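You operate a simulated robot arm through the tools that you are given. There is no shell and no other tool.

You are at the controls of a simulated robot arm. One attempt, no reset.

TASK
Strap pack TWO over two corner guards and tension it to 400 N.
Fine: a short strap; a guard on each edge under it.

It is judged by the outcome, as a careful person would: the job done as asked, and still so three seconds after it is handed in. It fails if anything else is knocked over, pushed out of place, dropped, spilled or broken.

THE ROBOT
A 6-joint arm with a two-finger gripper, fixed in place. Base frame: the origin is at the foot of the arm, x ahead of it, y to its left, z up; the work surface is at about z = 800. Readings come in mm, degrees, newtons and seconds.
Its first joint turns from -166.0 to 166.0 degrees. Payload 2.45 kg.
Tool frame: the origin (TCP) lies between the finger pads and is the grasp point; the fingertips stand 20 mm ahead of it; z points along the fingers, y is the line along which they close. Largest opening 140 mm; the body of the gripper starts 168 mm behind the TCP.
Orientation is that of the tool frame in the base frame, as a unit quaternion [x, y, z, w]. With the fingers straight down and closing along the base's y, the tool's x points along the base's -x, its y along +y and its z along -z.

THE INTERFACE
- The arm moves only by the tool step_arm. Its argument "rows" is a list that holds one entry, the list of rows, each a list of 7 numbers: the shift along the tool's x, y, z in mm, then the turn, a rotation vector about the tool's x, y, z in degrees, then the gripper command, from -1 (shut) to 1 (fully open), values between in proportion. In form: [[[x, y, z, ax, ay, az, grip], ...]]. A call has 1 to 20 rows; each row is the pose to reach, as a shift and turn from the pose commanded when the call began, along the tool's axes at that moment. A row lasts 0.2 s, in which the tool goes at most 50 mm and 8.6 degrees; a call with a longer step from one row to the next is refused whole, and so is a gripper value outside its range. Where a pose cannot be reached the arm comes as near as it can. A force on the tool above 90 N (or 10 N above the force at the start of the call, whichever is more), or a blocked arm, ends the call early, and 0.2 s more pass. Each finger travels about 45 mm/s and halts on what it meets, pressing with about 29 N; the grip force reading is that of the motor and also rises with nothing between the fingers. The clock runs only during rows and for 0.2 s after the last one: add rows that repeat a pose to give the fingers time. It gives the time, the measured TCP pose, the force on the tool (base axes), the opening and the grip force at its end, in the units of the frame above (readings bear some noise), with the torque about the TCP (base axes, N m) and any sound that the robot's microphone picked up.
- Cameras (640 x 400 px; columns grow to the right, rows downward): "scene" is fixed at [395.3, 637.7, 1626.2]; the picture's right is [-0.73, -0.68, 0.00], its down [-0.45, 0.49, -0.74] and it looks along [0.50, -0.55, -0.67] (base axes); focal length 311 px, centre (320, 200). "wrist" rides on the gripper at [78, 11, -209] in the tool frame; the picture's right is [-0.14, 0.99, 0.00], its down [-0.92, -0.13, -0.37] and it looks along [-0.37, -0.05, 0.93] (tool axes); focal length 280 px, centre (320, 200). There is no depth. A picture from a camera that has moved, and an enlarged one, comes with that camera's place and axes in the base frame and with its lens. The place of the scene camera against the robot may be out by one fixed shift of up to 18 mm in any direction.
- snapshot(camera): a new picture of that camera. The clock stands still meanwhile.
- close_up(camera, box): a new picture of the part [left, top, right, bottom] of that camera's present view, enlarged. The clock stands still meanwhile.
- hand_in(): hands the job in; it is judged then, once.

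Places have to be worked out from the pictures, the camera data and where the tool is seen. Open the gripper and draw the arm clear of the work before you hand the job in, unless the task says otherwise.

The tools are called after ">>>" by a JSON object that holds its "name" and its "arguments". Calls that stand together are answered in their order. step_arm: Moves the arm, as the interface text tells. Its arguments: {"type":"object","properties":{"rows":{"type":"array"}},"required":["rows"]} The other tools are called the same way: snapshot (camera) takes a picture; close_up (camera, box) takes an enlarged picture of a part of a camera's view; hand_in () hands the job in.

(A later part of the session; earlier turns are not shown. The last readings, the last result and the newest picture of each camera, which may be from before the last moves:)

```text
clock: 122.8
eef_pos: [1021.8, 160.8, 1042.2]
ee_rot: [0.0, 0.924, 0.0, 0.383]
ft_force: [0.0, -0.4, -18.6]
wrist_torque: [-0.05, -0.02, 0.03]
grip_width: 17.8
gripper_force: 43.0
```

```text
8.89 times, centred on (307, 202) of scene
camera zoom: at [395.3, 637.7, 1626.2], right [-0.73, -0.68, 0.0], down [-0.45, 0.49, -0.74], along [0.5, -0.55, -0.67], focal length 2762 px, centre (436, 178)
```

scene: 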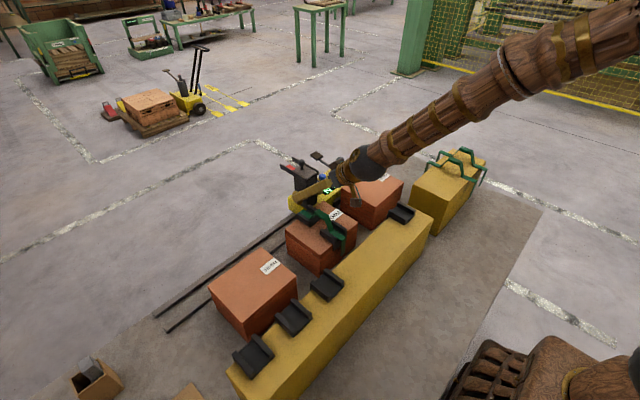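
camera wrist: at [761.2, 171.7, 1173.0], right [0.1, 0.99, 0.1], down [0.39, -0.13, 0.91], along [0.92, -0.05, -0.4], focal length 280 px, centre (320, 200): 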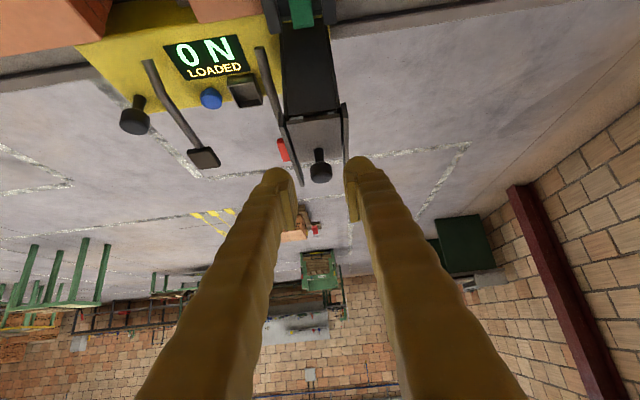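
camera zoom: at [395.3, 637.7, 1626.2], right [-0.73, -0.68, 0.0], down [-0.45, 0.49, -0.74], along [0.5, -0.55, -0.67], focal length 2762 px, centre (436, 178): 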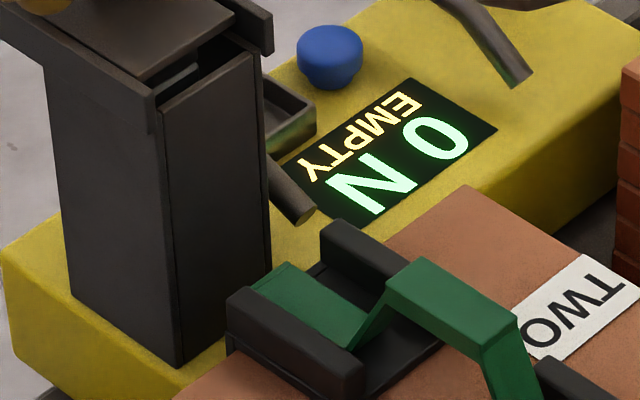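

Inside there is something between light strips, so it seems loaded, and the reading depends on the lid. I push the lid closed again (-x ~9.5 mm) and check that it reads LOADED.

>>> {"name": "step_arm", "arguments": {"rows": [[[1.4, 0, -1.4, 0, 0, 0, -0.85], [2.8, 0, -2.8, 0, 0, 0, -0.85], [4.2, 0, -4.3, 0, 0, 0, -0.85], [5.6, 0, -5.7, 0, 0, 0, -0.85], [6.7, 0, -6.8, 0, 0, 0, -0.85], [6.7, 0, -6.8, 0, 0, 0, -0.85]]]}}

>>> {"name": "close_up", "arguments": {"camera": "scene", "box": [270, 170, 330, 225]}}

>>> {"name": "close_up", "arguments": {"camera": "wrist", "box": [240, 100, 400, 260]}}

```text
clock: 124.2
eef_pos: [1011.2, 160.9, 1041.4]
ee_rot: [0.001, 0.924, 0.0, 0.383]
ft_force: [-1.2, -0.9, -23.3]
wrist_torque: [-0.04, 0.02, -0.03]
grip_width: 17.5
gripper_force: 42.5
```

```text
7.27 times, centred on (300, 198) of scene
camera zoom: at [395.3, 637.7, 1626.2], right [-0.73, -0.68, 0.0], down [-0.45, 0.49, -0.74], along [0.5, -0.55, -0.67], focal length 2260 px, centre (466, 218)
```

zoom: 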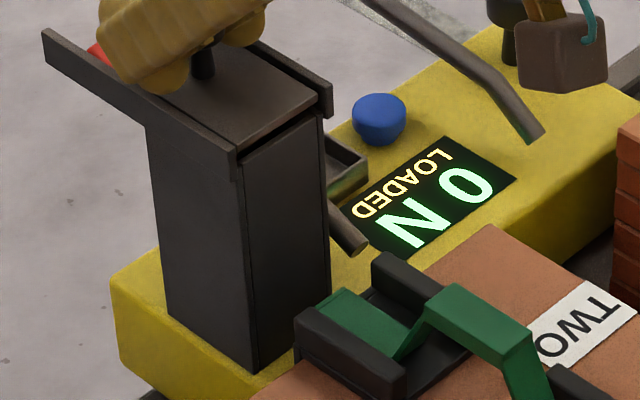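

```text
2.50 times, centred on (320, 180) of wrist
camera zoom: at [808.1, 172.8, 1135.4], right [0.1, 0.99, 0.1], down [0.39, -0.13, 0.91], along [0.92, -0.05, -0.4], focal length 701 px, centre (320, 250)
```

zoom: 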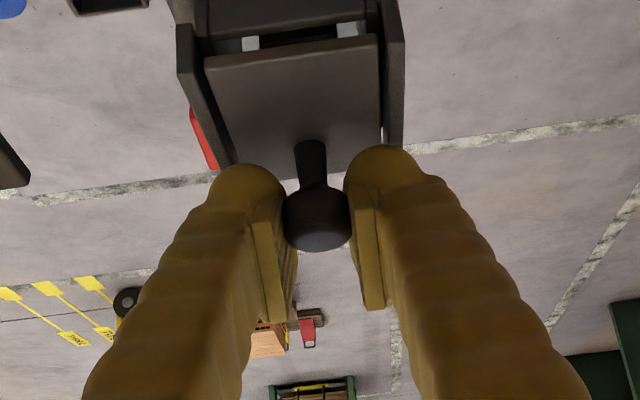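

It reads LOADED again; the lid is still a couple of mm more open than originally, so I push it another 3 mm and then release the knob.

>>> {"name": "step_arm", "arguments": {"rows": [[[0.7, 0, -0.7, 0, 0, 0, -0.85], [1.4, 0, -1.4, 0, 0, 0, -0.85], [2.1, 0, -2.1, 0, 0, 0, -0.85], [2.1, 0, -2.1, 0, 0, 0, -0.85]]]}}

>>> {"name": "close_up", "arguments": {"camera": "wrist", "box": [240, 100, 400, 260]}}

```text
clock: 125.2
eef_pos: [1008.2, 160.5, 1042.8]
ee_rot: [0.0, 0.924, 0.001, 0.382]
ft_force: [5.0, -1.5, -32.2]
wrist_torque: [0.04, -0.08, -0.03]
grip_width: 17.4
gripper_force: 43.5
```

```text
2.50 times, centred on (320, 180) of wrist
camera zoom: at [805.7, 172.8, 1135.5], right [0.1, 0.99, 0.1], down [0.39, -0.13, 0.91], along [0.92, -0.05, -0.4], focal length 701 px, centre (320, 250)
```

zoom: 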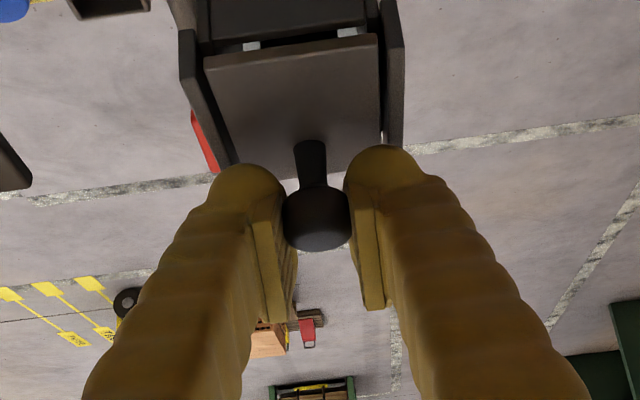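

The lid is back as it was (LOADED). So the strap jaw must be the pad in the middle of the machine's front face, about 113 mm to the -y side of the column. I release the knob, back off, and will push the carriage on so that this pad faces the strap.

>>> {"name": "step_arm", "arguments": {"rows": [[[0, 0, 0, 0, 0, 0, -0.6], [0, 0, 0, 0, 0, 0, -0.43], [0, 0, 0, 0, 0, 0, -0.43], [0, 0, -25, 0, 0, 0, -0.43], [0, 0, -60, 0, 0, 0, -0.43], [0, 0, -100, 0, 0, 0, -0.3], [0, 0, -130, 0, 0, 0, -0.1], [0, 0, -130, 0, 0, 0, -0.1]]]}}

>>> {"name": "snapshot", "arguments": {"camera": "wrist"}}

>>> {"name": "close_up", "arguments": {"camera": "scene", "box": [250, 150, 370, 250]}}

```text
clock: 127.0
eef_pos: [918.4, 159.5, 1135.0]
ee_rot: [0.0, 0.924, 0.0, 0.383]
ft_force: [-0.4, -0.5, -0.2]
wrist_torque: [0.0, 0.01, 0.0]
grip_width: 63.2
gripper_force: 0.2
```

```text
taken
camera wrist: at [715.3, 172.0, 1227.4], right [0.1, 0.99, 0.1], down [0.39, -0.13, 0.91], along [0.92, -0.05, -0.4], focal length 280 px, centre (320, 200)
```

wrist: 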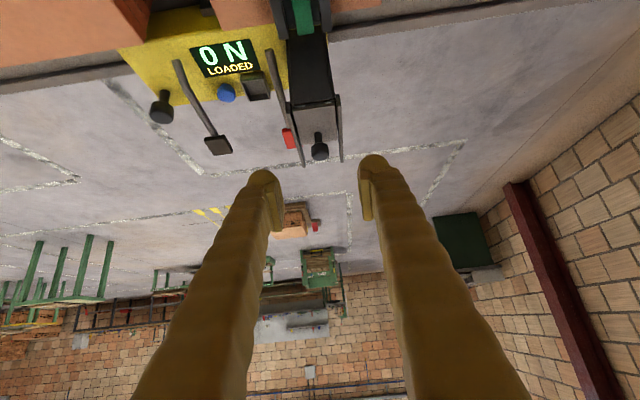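

```text
4.00 times, centred on (310, 200) of scene
camera zoom: at [395.3, 637.7, 1626.2], right [-0.73, -0.68, 0.0], down [-0.45, 0.49, -0.74], along [0.5, -0.55, -0.67], focal length 1243 px, centre (360, 200)
```

zoom: 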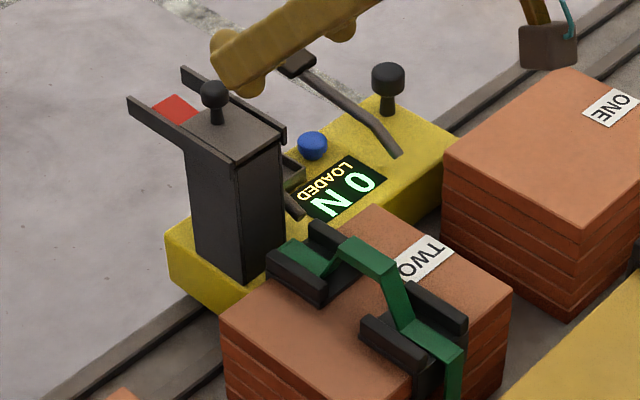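

A clear view of the whole machine; I zoom to measure levers, button and pocket relative to the column.

>>> {"name": "close_up", "arguments": {"camera": "wrist", "box": [120, 0, 350, 180]}}

>>> {"name": "close_up", "arguments": {"camera": "wrist", "box": [140, 20, 290, 120]}}

```text
2.22 times, centred on (235, 90) of wrist
camera zoom: at [715.3, 172.0, 1227.4], right [0.1, 0.99, 0.1], down [0.39, -0.13, 0.91], along [0.92, -0.05, -0.4], focal length 623 px, centre (509, 444)
```

zoom: 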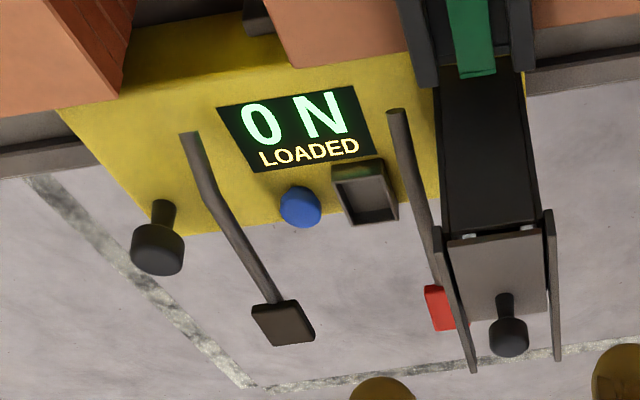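

```text
4.00 times, centred on (215, 70) of wrist
camera zoom: at [715.3, 172.0, 1227.4], right [0.1, 0.99, 0.1], down [0.39, -0.13, 0.91], along [0.92, -0.05, -0.4], focal length 1122 px, centre (740, 720)
```

zoom: 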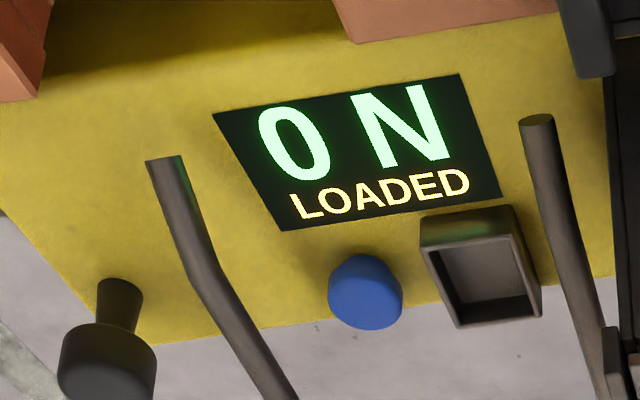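

The pad on the front face (z≈822–852, x≈943) is at the height of the strap's +x leg end, so it is the strap jaw. I go back to the column, flank it with the fingers and push the carriage another ~113 mm.

>>> {"name": "step_arm", "arguments": {"rows": [[[32, 1.2, 0, 0, 0, 0, -0.05], [64, 1.2, 0.5, 0, 0, 0, -0.05], [96.2, 1.2, 1.1, 0, 0, 0, -0.05], [96.2, 1.2, 40, 0, 0, 0, -0.05], [96.2, 1.2, 80, 0, 0, 0, -0.05], [96.2, 1.2, 115, 0, 0, 0, -0.05], [96.2, 1.2, 115, 0, 0, 0, -0.05]]]}}

>>> {"name": "close_up", "arguments": {"camera": "wrist", "box": [220, 60, 420, 260]}}

```text
clock: 128.6
eef_pos: [929.8, 162.1, 984.4]
ee_rot: [0.001, 0.924, 0.0, 0.383]
ft_force: [-0.1, 0.0, 0.2]
wrist_torque: [0.04, 0.04, 0.0]
grip_width: 66.5
gripper_force: 0.1
```

```text
2.00 times, centred on (320, 160) of wrist
camera zoom: at [726.4, 173.8, 1077.2], right [0.1, 0.99, 0.1], down [0.39, -0.13, 0.91], along [0.92, -0.05, -0.4], focal length 561 px, centre (320, 280)
```

zoom: 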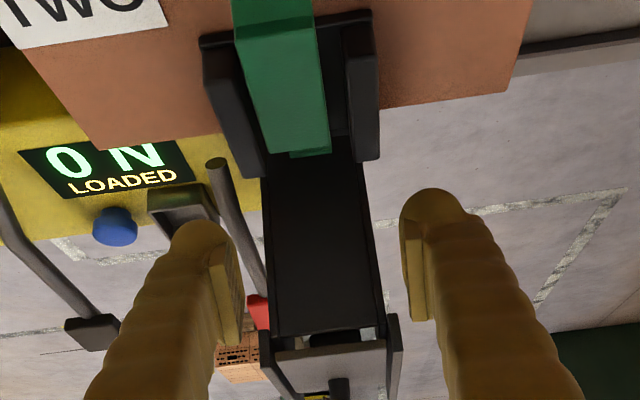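

The column is centred between the fingers. I advance 66 mm to flank it.

>>> {"name": "step_arm", "arguments": {"rows": [[[0, 0, 20, 0, 0, 0, -0.05], [0, 0, 40, 0, 0, 0, -0.05], [0, 0, 55, 0, 0, 0, -0.05], [0, 0, 66, 0, 0, 0, -0.05], [0, 0, 66, 0, 0, 0, -0.157]]]}}

>>> {"name": "step_arm", "arguments": {"rows": [[[0, 4, 0, 0, 0, 0, -0.157], [0, 10, 0, 0, 0, 0, -0.157], [0, 20, 0, 0, 0, 0, -0.157], [0, 32, 0, 0, 0, 0, -0.157], [0, 44, 0, 0, 0, 0, -0.157], [0, 56, 0, 0, 0, 0, -0.157], [0, 68, 0, 0, 0, 0, -0.157], [0, 80, 0, 0, 0, 0, -0.157], [0, 92, 0, 0, 0, 0, -0.157], [0, 102, 0, 0, 0, 0, -0.157], [0, 108, 0, 0, 0, 0, -0.157], [0, 108, 0, 0, 0, 0, -0.157]]]}}

>>> {"name": "close_up", "arguments": {"camera": "scene", "box": [230, 150, 370, 260]}}

>>> {"name": "close_up", "arguments": {"camera": "wrist", "box": [120, 0, 440, 240]}}

```text
clock: 129.8
eef_pos: [977.4, 162.5, 940.5]
ee_rot: [0.001, 0.923, 0.001, 0.384]
ft_force: [0.1, 0.4, -0.3]
wrist_torque: [-0.03, -0.01, -0.04]
grip_width: 58.8
gripper_force: 0.1
```

```text
clock: 132.4
eef_pos: [976.3, 272.4, 939.4]
ee_rot: [0.001, 0.923, 0.0, 0.384]
ft_force: [-0.6, 0.1, -0.9]
wrist_torque: [0.01, -0.02, 0.0]
grip_width: 58.9
gripper_force: 0.1
```

```text
3.64 times, centred on (300, 205) of scene
camera zoom: at [395.3, 637.7, 1626.2], right [-0.73, -0.68, 0.0], down [-0.45, 0.49, -0.74], along [0.5, -0.55, -0.67], focal length 1130 px, centre (393, 182)
```

zoom: 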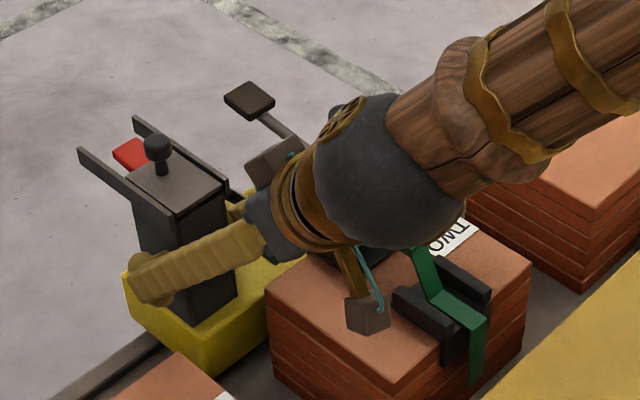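

```text
1.67 times, centred on (280, 120) of wrist
camera zoom: at [773.8, 284.0, 1032.1], right [0.1, 0.99, 0.1], down [0.39, -0.13, 0.91], along [0.92, -0.05, -0.4], focal length 467 px, centre (387, 333)
```

zoom: 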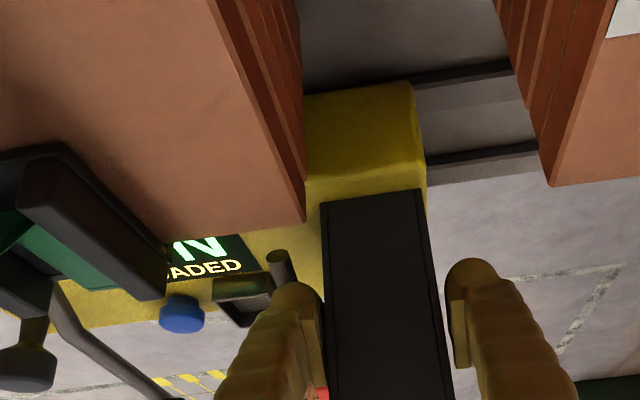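

The carriage followed; the pad should be at y≈155. I push 7 mm more, then back out and check the pad against the strap's leg.

>>> {"name": "step_arm", "arguments": {"rows": [[[0, 2, 0, 0, 0, 0, -0.157], [0, 4, 0, 0, 0, 0, -0.157], [0, 6, 0, 0, 0, 0, -0.157], [0, 7, 0, 0, 0, 0, -0.157], [0, 7, 0, 0, 0, 0, -0.157]]]}}

>>> {"name": "step_arm", "arguments": {"rows": [[[0, -3, 0, 0, 0, 0, -0.05], [0, -3, 0, 0, 0, 0, -0.05], [0, -3, -35, 0, 0, 0, -0.05], [0, -3, -75, 0, 0, 0, -0.05], [0, -3, -120, 0, 0, 0, -0.05], [0, -3, -165, 0, 0, 0, -0.05], [0, -3, -165, 0, 0, 0, -0.05]]]}}

>>> {"name": "snapshot", "arguments": {"camera": "wrist"}}

>>> {"name": "close_up", "arguments": {"camera": "scene", "box": [230, 150, 370, 260]}}

```text
clock: 133.6
eef_pos: [976.8, 278.3, 939.7]
ee_rot: [0.0, 0.923, 0.0, 0.384]
ft_force: [1.6, -8.0, 2.4]
wrist_torque: [0.03, 0.08, 0.18]
grip_width: 63.2
gripper_force: 3.3
```

```text
clock: 135.2
eef_pos: [859.3, 274.7, 1057.2]
ee_rot: [0.001, 0.924, 0.0, 0.383]
ft_force: [1.0, -0.6, -0.7]
wrist_torque: [0.0, 0.04, -0.02]
grip_width: 66.5
gripper_force: 0.1
```

```text
taken
camera wrist: at [655.6, 287.1, 1149.4], right [0.1, 0.99, 0.1], down [0.39, -0.13, 0.91], along [0.92, -0.05, -0.4], focal length 280 px, centre (320, 200)
```

wrist: 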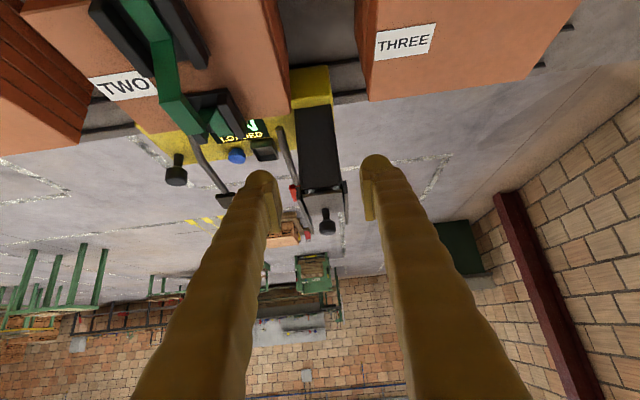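

```text
3.64 times, centred on (300, 205) of scene
camera zoom: at [395.3, 637.7, 1626.2], right [-0.73, -0.68, 0.0], down [-0.45, 0.49, -0.74], along [0.5, -0.55, -0.67], focal length 1130 px, centre (393, 182)
```

zoom: 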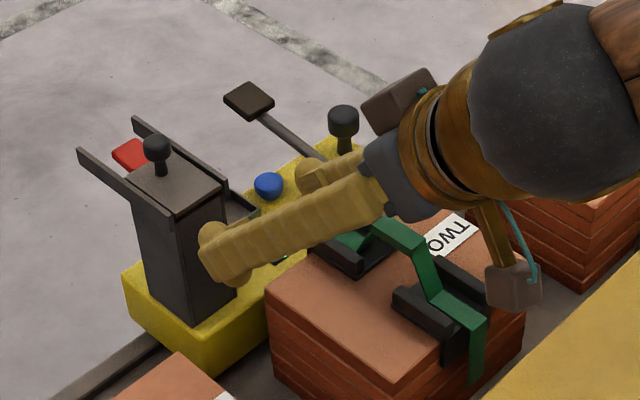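

The last 7 mm push met resistance (8 N) and did not move the carriage: it seems to sit against a stop or detent here. I go above with a vertical tool to see pad, strap leg and display.

>>> {"name": "step_arm", "arguments": {"rows": [[[-27, -10, -17, 0, 0, 0, -0.05], [-50, -30, -34, 0, 7.5, 0, -0.05], [-80, -50, -51.3, 0, 15, 0, -0.05], [-80, -70, -51.3, 0, 22.5, 0, -0.05], [-80, -90, -51.3, 0, 30, 0, -0.05], [-80, -111, -51.3, 0, 37.5, 0, -0.05], [-80, -111, -51.3, 0, 45, 0, -0.05], [-80, -111, -51.3, 0, 45, 0, -0.05]]]}}

>>> {"name": "snapshot", "arguments": {"camera": "wrist"}}

>>> {"name": "close_up", "arguments": {"camera": "wrist", "box": [200, 140, 440, 320]}}

>>> {"name": "close_up", "arguments": {"camera": "scene", "box": [230, 150, 370, 260]}}

```text
clock: 137.0
eef_pos: [871.2, 160.5, 1129.7]
ee_rot: [0.0, 0.991, -0.122, 0.052]
ft_force: [0.1, 0.2, -0.4]
wrist_torque: [0.03, 0.02, 0.02]
grip_width: 66.9
gripper_force: 0.0
out of reach, approached as far as the arm can: row 3, 4, 5, 6, 7, 8
```

```text
taken
camera wrist: at [772.0, 220.9, 1321.1], right [0.15, 0.96, -0.23], down [0.88, -0.02, 0.48], along [0.46, -0.27, -0.85], focal length 280 px, centre (320, 200)
```

wrist: 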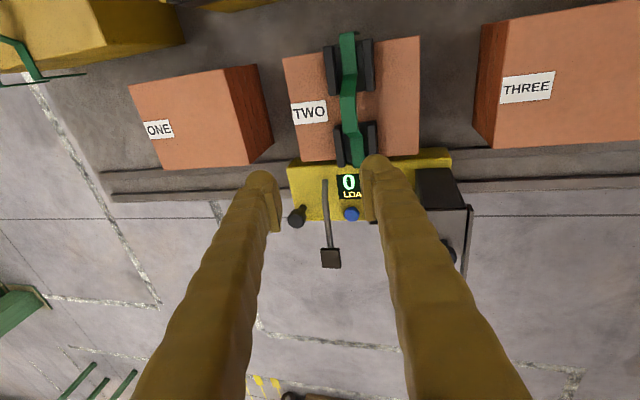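

```text
2.22 times, centred on (320, 230) of wrist
camera zoom: at [772.0, 220.9, 1321.1], right [0.15, 0.96, -0.23], down [0.88, -0.02, 0.48], along [0.46, -0.27, -0.85], focal length 623 px, centre (320, 133)
```

zoom: 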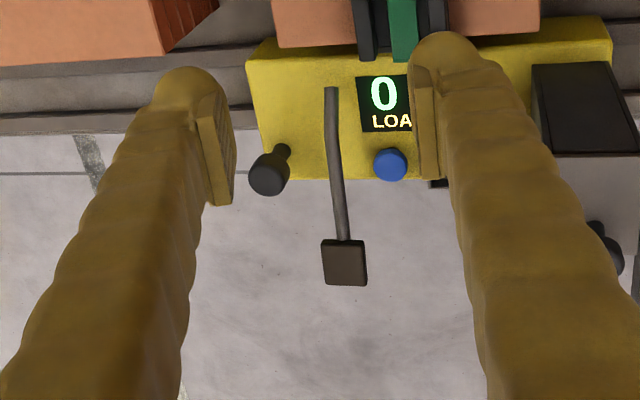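

```text
3.64 times, centred on (300, 205) of scene
camera zoom: at [395.3, 637.7, 1626.2], right [-0.73, -0.68, 0.0], down [-0.45, 0.49, -0.74], along [0.5, -0.55, -0.67], focal length 1130 px, centre (393, 182)
```

zoom: 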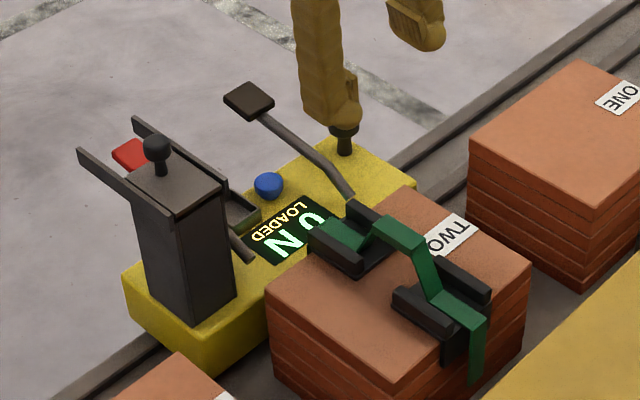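

The wrist is passing through an awkward configuration; I hold so it settles to the commanded upright pose.

>>> {"name": "step_arm", "arguments": {"rows": [[[0, 0, 0, 0, 0, 0, -0.05], [0, 0, 0, 0, 0, 0, -0.05], [0, 0, 0, 0, 0, 0, -0.05], [0, 0, 0, 0, 0, 0, -0.05], [0, 0, 0, 0, 0, 0, -0.05]]]}}

>>> {"name": "snapshot", "arguments": {"camera": "wrist"}}

>>> {"name": "close_up", "arguments": {"camera": "wrist", "box": [220, 100, 420, 300]}}

```text
clock: 138.2
eef_pos: [871.3, 160.3, 1129.7]
ee_rot: [0.0, 0.991, -0.122, 0.053]
ft_force: [0.2, 0.0, 0.1]
wrist_torque: [-0.03, 0.01, -0.02]
grip_width: 66.5
gripper_force: 0.0
```

```text
taken
camera wrist: at [771.9, 221.2, 1320.9], right [0.15, 0.96, -0.23], down [0.88, -0.02, 0.48], along [0.46, -0.27, -0.85], focal length 280 px, centre (320, 200)
```

wrist: 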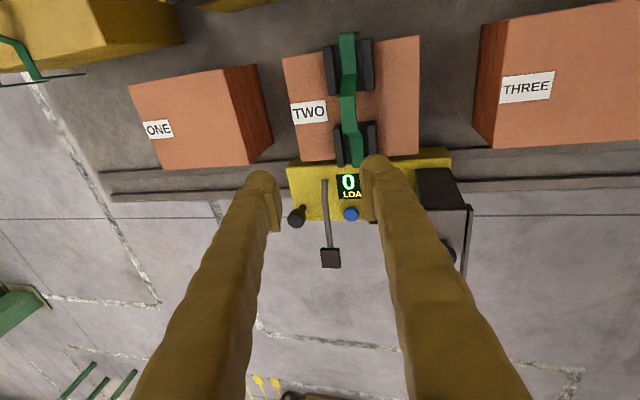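

```text
2.00 times, centred on (320, 200) of wrist
camera zoom: at [771.9, 221.2, 1320.9], right [0.15, 0.96, -0.23], down [0.88, -0.02, 0.48], along [0.46, -0.27, -0.85], focal length 561 px, centre (320, 200)
```

zoom: 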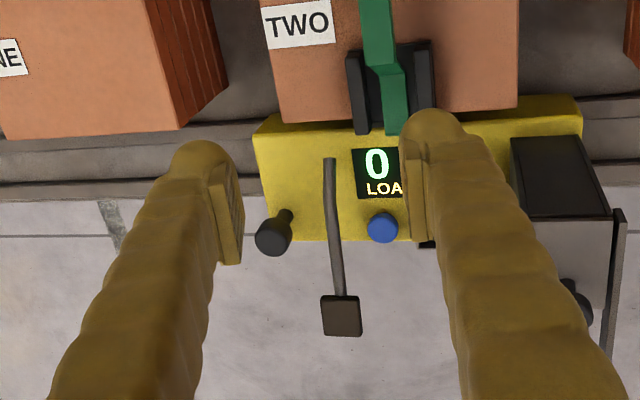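

The wrist ended in a bad branch (it cannot get fully upright here). The view shows the carriage sits with the display/pad in front of the strap; the resistance fits a docking detent. To regain a good wrist posture I tilt back to 45° and return through y≈-120 before straightening.

>>> {"name": "step_arm", "arguments": {"rows": [[[0, 0, 0, -2.2, -6.45, 0.9, -0.05], [0, 0, 0, -4.4, -12.9, 1.8, -0.05], [0, 0, 0, -6.6, -19.35, 2.75, -0.05], [0, 0, 0, -8.8, -25.8, 3.7, -0.05], [0, 0, 0, -11, -32.25, 4.6, -0.05], [0, 0, 0, -13.2, -38.7, 5.5, -0.05], [0, 0, 0, -13.2, -38.7, 5.5, -0.05]]]}}

```text
clock: 139.8
eef_pos: [870.6, 161.8, 1130.9]
ee_rot: [0.0, 0.924, 0.0, 0.383]
ft_force: [0.8, -0.4, 0.0]
wrist_torque: [-0.03, -0.02, 0.01]
grip_width: 66.3
gripper_force: 0.1
```

Back at a clean 45° tilt. I move to y≈-150 at this height and let it settle.

>>> {"name": "step_arm", "arguments": {"rows": [[[0, -22, 0, 0, 0, 0, -0.05], [0, -44, 0, 0, 0, 0, -0.05], [0, -66, 0, 0, 0, 0, -0.05], [0, -88, 0, 0, 0, 0, -0.05], [0, -110, 0, 0, 0, 0, -0.05], [0, -132, 0, 0, 0, 0, -0.05], [0, -154, 0, 0, 0, 0, -0.05], [0, -176, 0, 0, 0, 0, -0.05], [0, -198, 0, 0, 0, 0, -0.05], [0, -220, 0, 0, 0, 0, -0.05], [0, -242, 0, 0, 0, 0, -0.05], [0, -264, 0, 0, 0, 0, -0.05], [0, -286, 0, 0, 0, 0, -0.05], [0, -310, 0, 0, 0, 0, -0.05], [0, -310, 0, 0, 0, 0, -0.05], [0, -310, 0, 0, 0, 0, -0.05], [0, -310, 0, 0, 0, 0, -0.05]]]}}

>>> {"name": "snapshot", "arguments": {"camera": "scene"}}

```text
clock: 143.4
eef_pos: [895.1, -138.1, 1143.4]
ee_rot: [0.006, 0.894, -0.073, 0.441]
ft_force: [0.4, -0.3, 0.1]
wrist_torque: [-0.04, 0.04, 0.03]
grip_width: 66.4
gripper_force: 0.1
out of reach, approached as far as the arm can: row 6, 7, 8, 9, 10, 11, 12, 13, 14, 15, 16, 17
```

```text
taken
```

scene: 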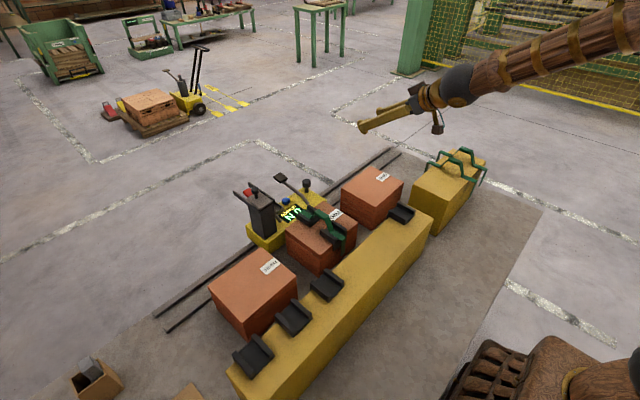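

The wrist is in the wrong branch. I raise the tilt to 70° (tool above the forearm line), go to y≈0, and from there lower the tilt in the arm's own plane, which should bring the wrist back to its normal branch.

>>> {"name": "step_arm", "arguments": {"rows": [[[0, 0, 0, -2.4, -5.8, 1.4, -0.05], [0, 0, 0, -4.9, -11.7, 2.9, -0.05], [0, 0, 0, -7.3, -17.5, 4.3, -0.05], [1, 20, -10, -7.3, -17.5, 4.3, -0.05], [2, 45, -21, -7.3, -17.5, 4.3, -0.05], [3.5, 70, -33, -7.3, -17.5, 4.3, -0.05], [5, 100, -48, -7.3, -17.5, 4.3, -0.05], [6.6, 131, -64, -7.3, -17.5, 4.3, -0.05], [6.6, 131, -64, -7.3, -17.5, 4.3, -0.05], [6.6, 131, -64, -7.3, -17.5, 4.3, -0.05]]]}}

```text
clock: 145.6
eef_pos: [823.6, -16.5, 1169.9]
ee_rot: [0.011, 0.853, 0.071, 0.518]
ft_force: [-0.1, -0.2, 0.1]
wrist_torque: [0.0, 0.0, 0.03]
grip_width: 66.4
gripper_force: 0.0
out of reach, approached as far as the arm can: row 1
```

I hold a moment to see where it settles.

>>> {"name": "step_arm", "arguments": {"rows": [[[0, 0, 0, 0, 0, 0, -0.05], [0, 0, 0, 0, 0, 0, -0.05], [0, 0, 0, 0, 0, 0, -0.05], [0, 0, 0, 0, 0, 0, -0.05]]]}}

>>> {"name": "snapshot", "arguments": {"camera": "scene"}}

```text
clock: 146.6
eef_pos: [824.5, -15.5, 1170.4]
ee_rot: [0.01, 0.853, 0.072, 0.517]
ft_force: [-0.5, -0.5, -0.4]
wrist_torque: [0.0, 0.03, -0.01]
grip_width: 66.5
gripper_force: 0.1
```

```text
taken
```

scene: 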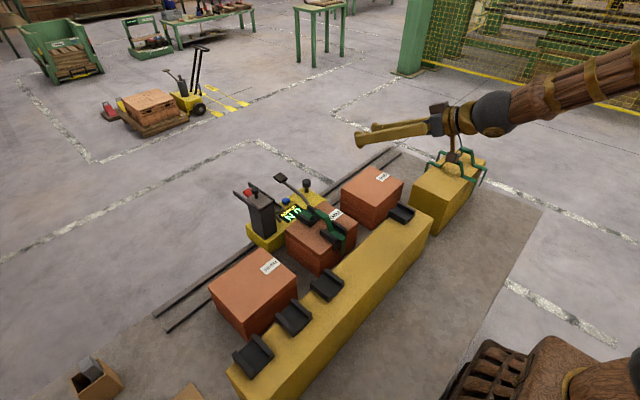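

I understand: the call base is the commanded pose. I correct to an exact 70° tilt at about (850, 0, 1160).

>>> {"name": "step_arm", "arguments": {"rows": [[[-0.6, 6, 14, 3, -3.8, -2.85, -0.05], [-1.3, 12.4, 28.9, 6.1, -7.55, -5.7, -0.05], [-1.3, 12.4, 28.9, 6.1, -7.55, -5.7, -0.05], [-1.3, 12.4, 28.9, 6.1, -7.55, -5.7, -0.05]]]}}

```text
clock: 147.6
eef_pos: [843.7, -23.2, 1169.4]
ee_rot: [-0.007, 0.826, 0.022, 0.564]
ft_force: [0.1, -0.3, -0.4]
wrist_torque: [0.01, -0.01, -0.02]
grip_width: 66.3
gripper_force: 0.1
out of reach, approached as far as the arm can: row 2, 3, 4
```

I try lowering the tilt from here in the arm plane (40° first) and check whether the wrist follows.

>>> {"name": "step_arm", "arguments": {"rows": [[[0, 0, 0, 0, 8, 0, -0.05], [0, 0, 0, 0, 16, 0, -0.05], [0, 0, 0, 0, 24, 0, -0.05], [0, 0, 0, 0, 32, 0, -0.05], [0, 0, 0, 0, 40, 0, -0.05], [0, 0, 0, 0, 40, 0, -0.05], [0, 0, 0, 0, 40, 0, -0.05]]]}}

```text
clock: 149.2
eef_pos: [842.5, -18.6, 1170.5]
ee_rot: [-0.005, 0.968, 0.028, 0.248]
ft_force: [-0.5, -4.0, -0.5]
wrist_torque: [0.52, -0.12, 0.35]
grip_width: 66.4
gripper_force: 0.1
out of reach, approached as far as the arm can: row 2, 3
```

It passed through; the tilt is now 28.7° with little roll. I continue to upright.

>>> {"name": "step_arm", "arguments": {"rows": [[[0, 0, 0, 0.8, 7.2, 0.15, -0.05], [0, 0, 0, 1.6, 14.4, 0.3, -0.05], [0, 0, 0, 2.4, 21.6, 0.45, -0.05], [0, 0, 0, 3.24, 28.7, 0.58, -0.05], [0, 0, 0, 3.24, 28.7, 0.58, -0.05], [0, 0, 0, 3.24, 28.7, 0.58, -0.05]]]}}

>>> {"name": "snapshot", "arguments": {"camera": "wrist"}}

```text
clock: 150.6
eef_pos: [844.0, -23.3, 1169.5]
ee_rot: [-0.006, 1.0, -0.013, 0.0]
ft_force: [0.0, 0.1, -0.1]
wrist_torque: [-0.01, 0.0, 0.02]
grip_width: 66.6
gripper_force: 0.1
```

```text
taken
camera wrist: at [764.8, -8.0, 1379.2], right [0.13, 0.99, -0.02], down [0.92, -0.11, 0.37], along [0.37, -0.07, -0.93], focal length 280 px, centre (320, 200)
```

wrist: 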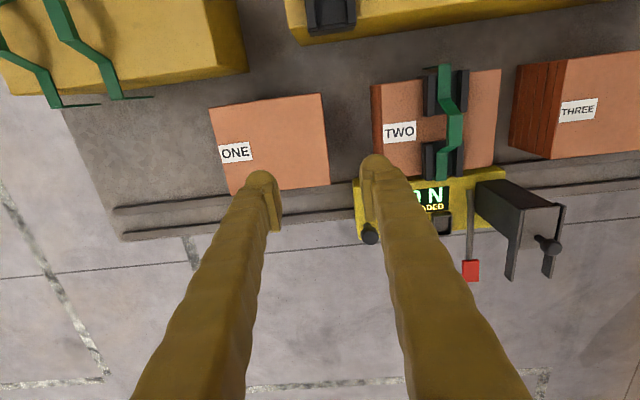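

Upright again in the good branch. I correct the small roll and move above the machine's near side (y≈100) to view pad, strap leg and levers.

>>> {"name": "step_arm", "arguments": {"rows": [[[0, 30, 5, -1.5, 0, 0.7, -0.05], [0, 60, 10, -1.5, 0, 0.7, -0.05], [-10, 90, 15, -1.5, 0, 0.7, -0.05], [-20, 115, 20, -1.5, 0, 0.7, -0.05], [-20, 123, 20, -1.5, 0, 0.7, -0.05], [-20, 123, 20, -1.5, 0, 0.7, -0.05]]]}}

>>> {"name": "snapshot", "arguments": {"camera": "wrist"}}

>>> {"name": "close_up", "arguments": {"camera": "wrist", "box": [250, 110, 480, 290]}}

```text
clock: 152.0
eef_pos: [862.3, 98.3, 1149.6]
ee_rot: [0.0, 1.0, 0.001, 0.0]
ft_force: [-0.9, -0.2, 0.7]
wrist_torque: [-0.01, -0.01, 0.0]
grip_width: 66.5
gripper_force: 0.1
```

```text
taken
camera wrist: at [784.1, 109.1, 1358.5], right [0.14, 0.99, 0.0], down [0.92, -0.13, 0.37], along [0.37, -0.05, -0.93], focal length 280 px, centre (320, 200)
```

wrist: 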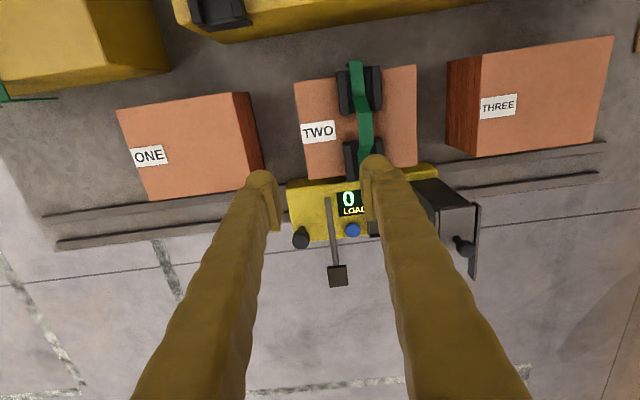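

```text
2.22 times, centred on (365, 200) of wrist
camera zoom: at [784.1, 109.1, 1358.5], right [0.14, 0.99, 0.0], down [0.92, -0.13, 0.37], along [0.37, -0.05, -0.93], focal length 623 px, centre (220, 200)
```

zoom: 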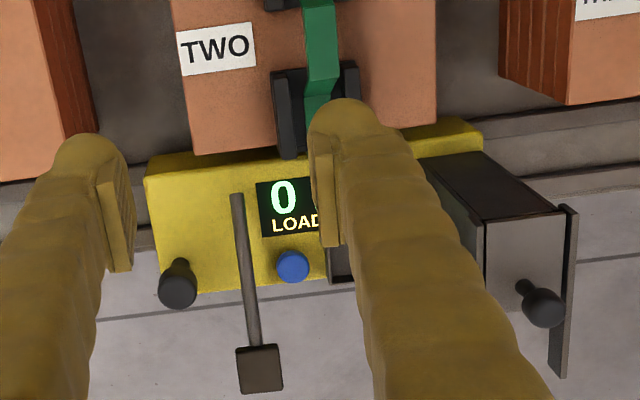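

The machine base spans y≈21–307, i.e. its centre is at y≈164, right in line with the strap: it is docked. The black paddle is at about (1099, 97.5, 944). I close the fingers, tilt 30° and go to a point above the paddle.

>>> {"name": "step_arm", "arguments": {"rows": [[[-28, 0, 10, 0, -6, 0, -0.4], [-56, 0, 22, 0, -12, 0, -0.7], [-84, -1, 34, 0, -18, 0, -1], [-112, -1, 48, 0, -24, 0, -1], [-138, -1, 60, 0, -30, 0, -1], [-138, -1, 60, 0, -30, 0, -1], [-138, -1, 60, 0, -30, 0, -1]]]}}

>>> {"name": "snapshot", "arguments": {"camera": "wrist"}}

>>> {"name": "close_up", "arguments": {"camera": "scene", "box": [230, 130, 370, 250]}}

```text
clock: 153.6
eef_pos: [1001.9, 97.4, 1088.2]
ee_rot: [0.001, 0.966, 0.002, 0.26]
ft_force: [0.4, 0.1, -0.1]
wrist_torque: [0.02, 0.0, 0.02]
grip_width: 0.1
gripper_force: 29.1
```

```text
taken
camera wrist: at [829.0, 108.0, 1230.0], right [0.12, 0.99, 0.07], down [0.61, -0.13, 0.78], along [0.78, -0.05, -0.62], focal length 280 px, centre (320, 200)
```

wrist: 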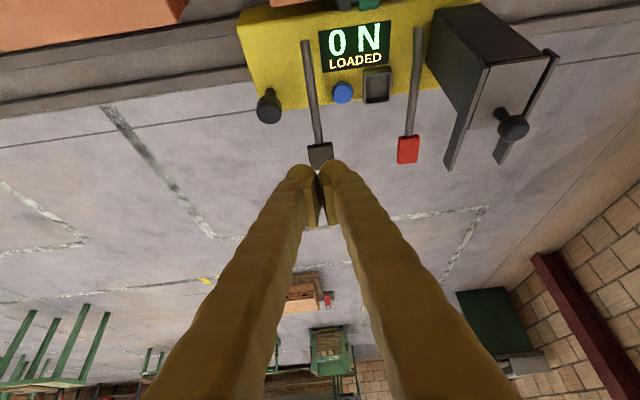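

```text
3.33 times, centred on (300, 190) of scene
camera zoom: at [395.3, 637.7, 1626.2], right [-0.73, -0.68, 0.0], down [-0.45, 0.49, -0.74], along [0.5, -0.55, -0.67], focal length 1036 px, centre (387, 233)
```

zoom: 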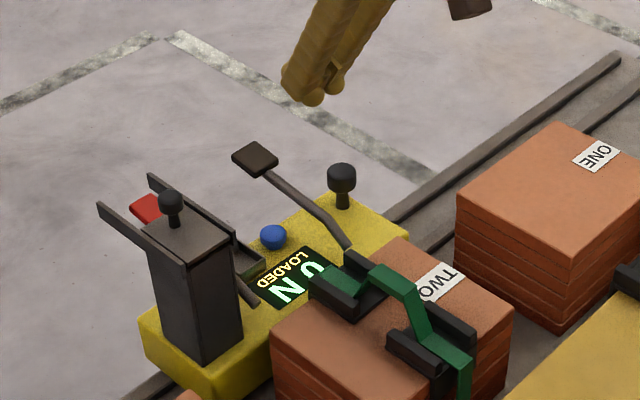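

The paddle measures about (1102, 97, 936). I move the closed fingertips to hover ~15 mm above it.

>>> {"name": "step_arm", "arguments": {"rows": [[[-7, 0, 38, 0, 0, 0, -1], [-14, -0.5, 75, 0, 0, 0, -1], [-20, -0.5, 110, 0, 0, 0, -1], [-25.7, -0.5, 139.5, 0, 0, 0, -1], [-25.7, -0.5, 139.5, 0, 0, 0, -1]]]}}

>>> {"name": "snapshot", "arguments": {"camera": "wrist"}}

>>> {"name": "close_up", "arguments": {"camera": "scene", "box": [240, 140, 340, 220]}}

```text
clock: 154.8
eef_pos: [1095.2, 97.9, 977.6]
ee_rot: [0.0, 0.966, 0.001, 0.259]
ft_force: [-0.1, 0.0, 0.1]
wrist_torque: [-0.04, 0.01, -0.02]
grip_width: 0.0
gripper_force: 28.8
```

```text
taken
camera wrist: at [922.8, 109.1, 1119.6], right [0.12, 0.99, 0.07], down [0.61, -0.13, 0.78], along [0.78, -0.05, -0.62], focal length 280 px, centre (320, 200)
```

wrist: 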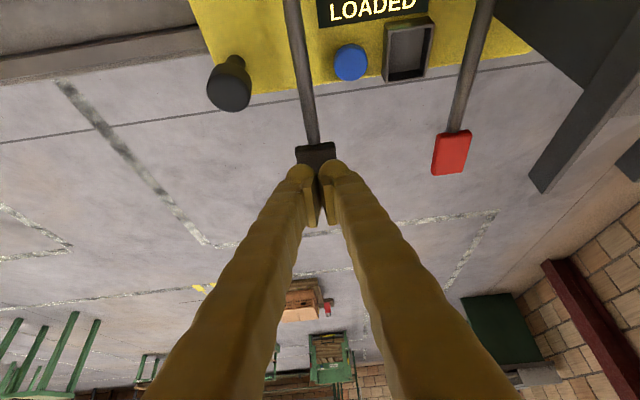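

```text
5.00 times, centred on (290, 180) of scene
camera zoom: at [395.3, 637.7, 1626.2], right [-0.73, -0.68, 0.0], down [-0.45, 0.49, -0.74], along [0.5, -0.55, -0.67], focal length 1554 px, centre (470, 300)
```

zoom: 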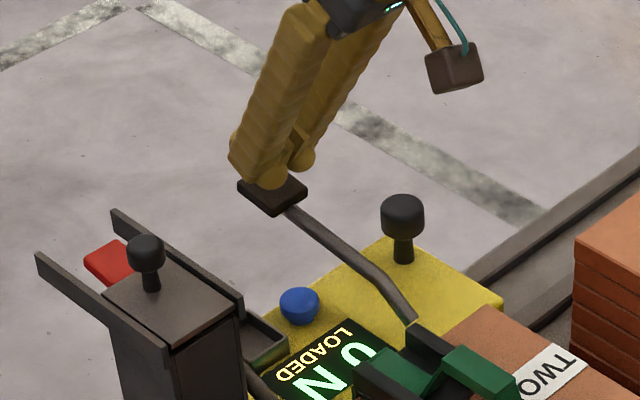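

The tips hover right over the black paddle. I press straight down in 5 mm rows and watch force and display.

>>> {"name": "step_arm", "arguments": {"rows": [[[2.5, 0, 4.3, 0, 0, 0, -1], [5, 0, 8.7, 0, 0, 0, -1], [7.5, 0, 13, 0, 0, 0, -1], [10, 0, 17.3, 0, 0, 0, -1], [12.5, 0, 21.7, 0, 0, 0, -1]]]}}

>>> {"name": "close_up", "arguments": {"camera": "scene", "box": [240, 140, 340, 220]}}

```text
clock: 156.0
eef_pos: [1093.6, 97.8, 952.9]
ee_rot: [0.0, 0.966, 0.002, 0.259]
ft_force: [1.7, -1.6, 2.1]
wrist_torque: [-0.05, -0.04, 0.03]
grip_width: 6.1
gripper_force: 29.4
```

```text
5.00 times, centred on (290, 180) of scene
camera zoom: at [395.3, 637.7, 1626.2], right [-0.73, -0.68, 0.0], down [-0.45, 0.49, -0.74], along [0.5, -0.55, -0.67], focal length 1554 px, centre (470, 300)
```

zoom: 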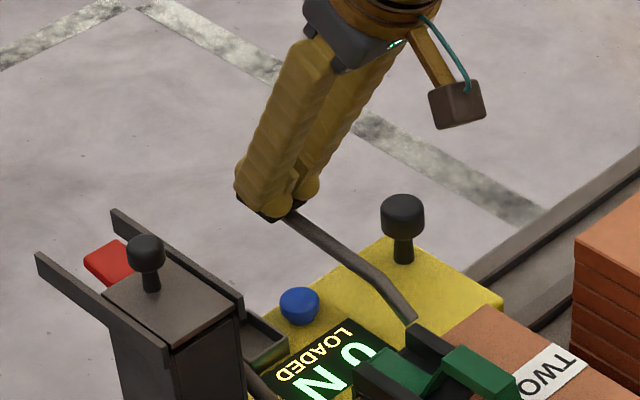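

The tips have touched (2 N). I press on 10 mm more in small steps.

>>> {"name": "step_arm", "arguments": {"rows": [[[1.5, 0, 2.6, 0, 0, 0, -1], [3, 0, 5.2, 0, 0, 0, -1], [4.5, 0, 7.8, 0, 0, 0, -1], [6, 0, 10.4, 0, 0, 0, -1]]]}}

>>> {"name": "close_up", "arguments": {"camera": "scene", "box": [240, 140, 340, 220]}}

>>> {"name": "snapshot", "arguments": {"camera": "wrist"}}

```text
clock: 157.0
eef_pos: [1092.3, 97.9, 941.6]
ee_rot: [0.001, 0.966, 0.002, 0.259]
ft_force: [1.2, 2.3, 3.9]
wrist_torque: [0.04, -0.03, -0.03]
grip_width: 6.0
gripper_force: 29.3
```

```text
5.00 times, centred on (290, 180) of scene
camera zoom: at [395.3, 637.7, 1626.2], right [-0.73, -0.68, 0.0], down [-0.45, 0.49, -0.74], along [0.5, -0.55, -0.67], focal length 1554 px, centre (470, 300)
```

zoom: 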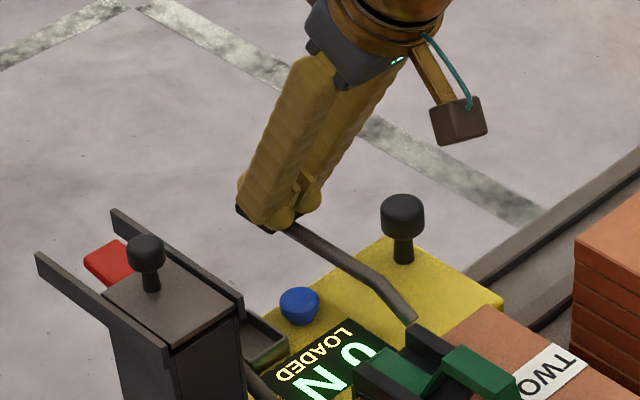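

```text
taken
camera wrist: at [920.0, 108.9, 1084.0], right [0.12, 0.99, 0.07], down [0.61, -0.13, 0.78], along [0.78, -0.05, -0.62], focal length 280 px, centre (320, 200)
```

wrist: 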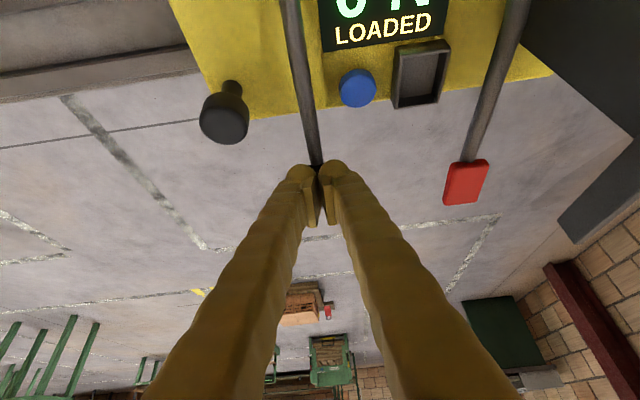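

The lever yields at about 4 N. I keep pressing down gradually and watch the display.

>>> {"name": "step_arm", "arguments": {"rows": [[[2, 0, 3.5, 0, 0, 0, -1], [4, 0, 6.9, 0, 0, 0, -1], [6, 0, 10.4, 0, 0, 0, -1], [7.5, 0, 13, 0, 0, 0, -1]]]}}

>>> {"name": "close_up", "arguments": {"camera": "scene", "box": [240, 140, 340, 220]}}

>>> {"name": "close_up", "arguments": {"camera": "wrist", "box": [260, 0, 480, 140]}}

```text
clock: 158.0
eef_pos: [1091.2, 98.0, 926.9]
ee_rot: [0.0, 0.966, 0.002, 0.258]
ft_force: [0.5, 3.8, 5.2]
wrist_torque: [0.06, 0.02, 0.0]
grip_width: 6.0
gripper_force: 28.7
```

```text
5.00 times, centred on (290, 180) of scene
camera zoom: at [395.3, 637.7, 1626.2], right [-0.73, -0.68, 0.0], down [-0.45, 0.49, -0.74], along [0.5, -0.55, -0.67], focal length 1554 px, centre (470, 300)
```

zoom: 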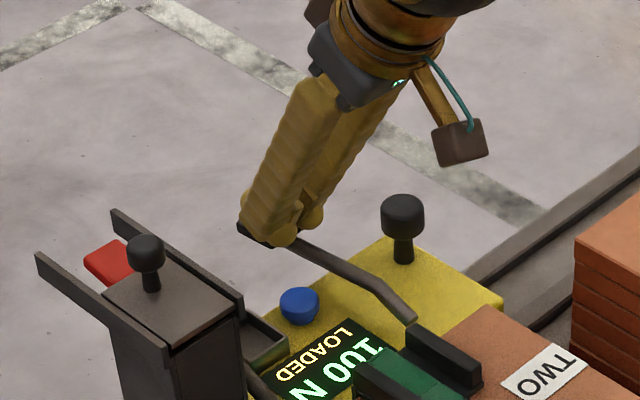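

```text
2.86 times, centred on (370, 70) of wrist
camera zoom: at [919.5, 108.4, 1068.5], right [0.12, 0.99, 0.07], down [0.61, -0.13, 0.78], along [0.78, -0.05, -0.62], focal length 801 px, centre (177, 571)
```

zoom: 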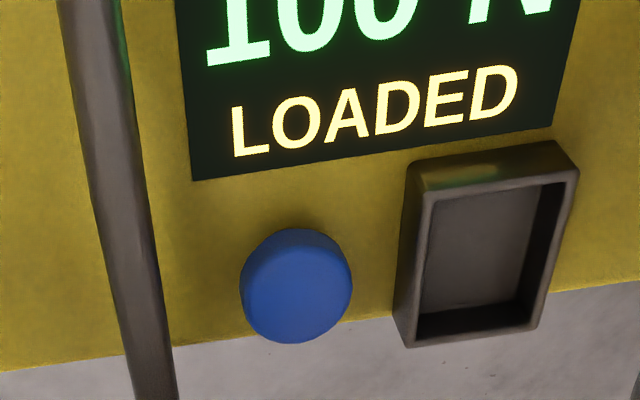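

One stroke gave 100 N and took up the strap's hump. So four strokes should give 400 N. I raise the hand to let the lever come back up and check it.

>>> {"name": "step_arm", "arguments": {"rows": [[[-5, 0, -8.7, 0, 0, 0, -1], [-10, 0, -17.3, 0, 0, 0, -1], [-15, 0, -26, 0, 0, 0, -1], [-20, 0, -34.6, 0, 0, 0, -1], [-25, 0, -43.3, 0, 0, 0, -1], [-25, 0, -43.3, 0, 0, 0, -1]]]}}

>>> {"name": "close_up", "arguments": {"camera": "scene", "box": [240, 140, 340, 220]}}

>>> {"name": "snapshot", "arguments": {"camera": "wrist"}}

```text
clock: 159.4
eef_pos: [1092.1, 98.1, 977.1]
ee_rot: [0.0, 0.966, 0.002, 0.259]
ft_force: [-1.3, -0.1, 0.3]
wrist_torque: [-0.01, -0.01, -0.01]
grip_width: 0.3
gripper_force: 29.6
```

```text
5.00 times, centred on (290, 180) of scene
camera zoom: at [395.3, 637.7, 1626.2], right [-0.73, -0.68, 0.0], down [-0.45, 0.49, -0.74], along [0.5, -0.55, -0.67], focal length 1554 px, centre (470, 300)
```

zoom: 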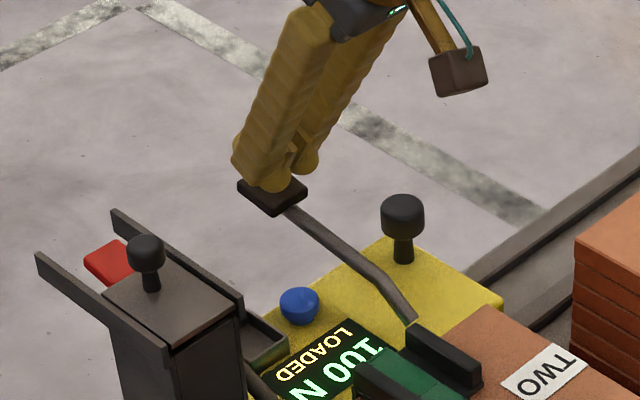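

```text
taken
camera wrist: at [919.4, 109.3, 1118.8], right [0.12, 0.99, 0.07], down [0.61, -0.13, 0.78], along [0.78, -0.05, -0.62], focal length 280 px, centre (320, 200)
```

wrist: 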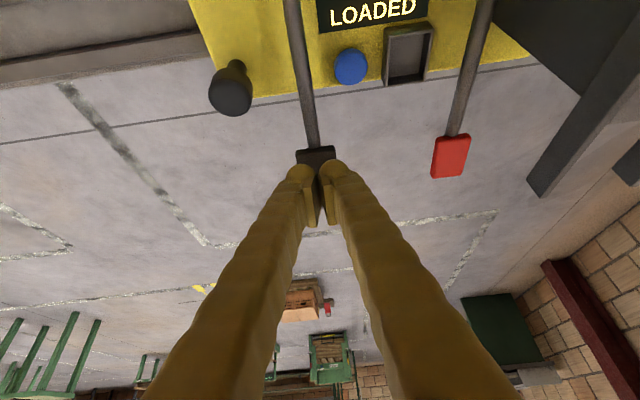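

The lever springs back; display 100 N. I do the second stroke the same way and check the display.

>>> {"name": "step_arm", "arguments": {"rows": [[[4, 0, 6.9, 0, 0, 0, -1], [8, 0, 13.9, 0, 0, 0, -1], [12, 0, 20.8, 0, 0, 0, -1], [16, 0, 27.7, 0, 0, 0, -1], [20, 0, 34.6, 0, 0, 0, -1], [23, 0, 39.8, 0, 0, 0, -1], [25, 0, 43.3, 0, 0, 0, -1]]]}}

>>> {"name": "close_up", "arguments": {"camera": "scene", "box": [260, 170, 340, 230]}}

>>> {"name": "close_up", "arguments": {"camera": "wrist", "box": [260, 0, 480, 140]}}

```text
clock: 161.0
eef_pos: [1091.4, 98.3, 925.7]
ee_rot: [0.0, 0.966, 0.001, 0.259]
ft_force: [-0.4, 2.1, 4.6]
wrist_torque: [0.06, -0.01, 0.01]
grip_width: 5.7
gripper_force: 29.3
```

```text
6.67 times, centred on (300, 200) of scene
camera zoom: at [395.3, 637.7, 1626.2], right [-0.73, -0.68, 0.0], down [-0.45, 0.49, -0.74], along [0.5, -0.55, -0.67], focal length 2071 px, centre (453, 200)
```

zoom: 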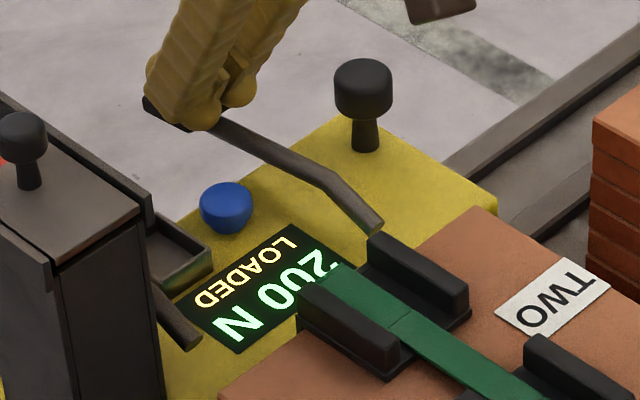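

```text
2.86 times, centred on (370, 70) of wrist
camera zoom: at [919.6, 109.4, 1068.0], right [0.12, 0.99, 0.07], down [0.61, -0.13, 0.78], along [0.78, -0.05, -0.62], focal length 801 px, centre (177, 571)
```

zoom: 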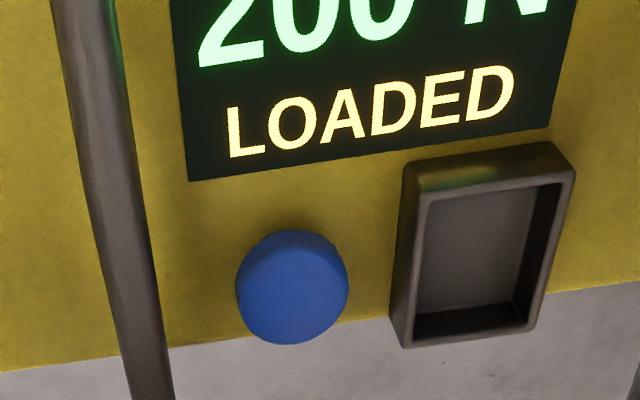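

200 N, and the strap lies flat and tight across both guards. I raise for the third stroke.

>>> {"name": "step_arm", "arguments": {"rows": [[[-6, 0, -10.4, 0, 0, 0, -1], [-12, 0, -20.8, 0, 0, 0, -1], [-18, 0, -31.2, 0, 0, 0, -1], [-25, 0, -43.3, 0, 0, 0, -1], [-25, 0, -43.3, 0, 0, 0, -1], [-25, 0, -43.3, 0, 0, 0, -1]]]}}

>>> {"name": "step_arm", "arguments": {"rows": [[[4, 0, 6.9, 0, 0, 0, -1], [8, 0, 13.9, 0, 0, 0, -1], [12, 0, 20.8, 0, 0, 0, -1], [16, 0, 27.7, 0, 0, 0, -1], [20, 0, 34.6, 0, 0, 0, -1], [23, 0, 39.8, 0, 0, 0, -1], [25, 0, 43.3, 0, 0, 0, -1]]]}}

>>> {"name": "close_up", "arguments": {"camera": "scene", "box": [260, 170, 340, 230]}}

```text
clock: 162.4
eef_pos: [1091.4, 99.5, 976.7]
ee_rot: [0.0, 0.966, 0.002, 0.258]
ft_force: [0.1, -0.2, -0.3]
wrist_torque: [0.0, -0.02, -0.02]
grip_width: 0.0
gripper_force: 29.5
```

```text
clock: 164.0
eef_pos: [1092.2, 96.0, 926.7]
ee_rot: [0.0, 0.966, 0.002, 0.258]
ft_force: [0.6, 3.1, 4.8]
wrist_torque: [0.06, 0.0, 0.0]
grip_width: 6.1
gripper_force: 29.4
```

```text
6.67 times, centred on (300, 200) of scene
camera zoom: at [395.3, 637.7, 1626.2], right [-0.73, -0.68, 0.0], down [-0.45, 0.49, -0.74], along [0.5, -0.55, -0.67], focal length 2071 px, centre (453, 200)
```

zoom: 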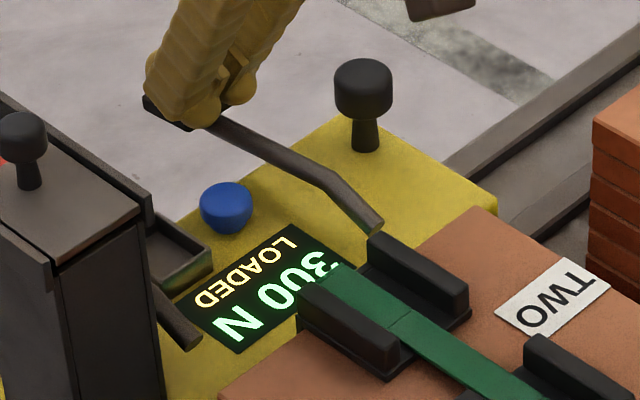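

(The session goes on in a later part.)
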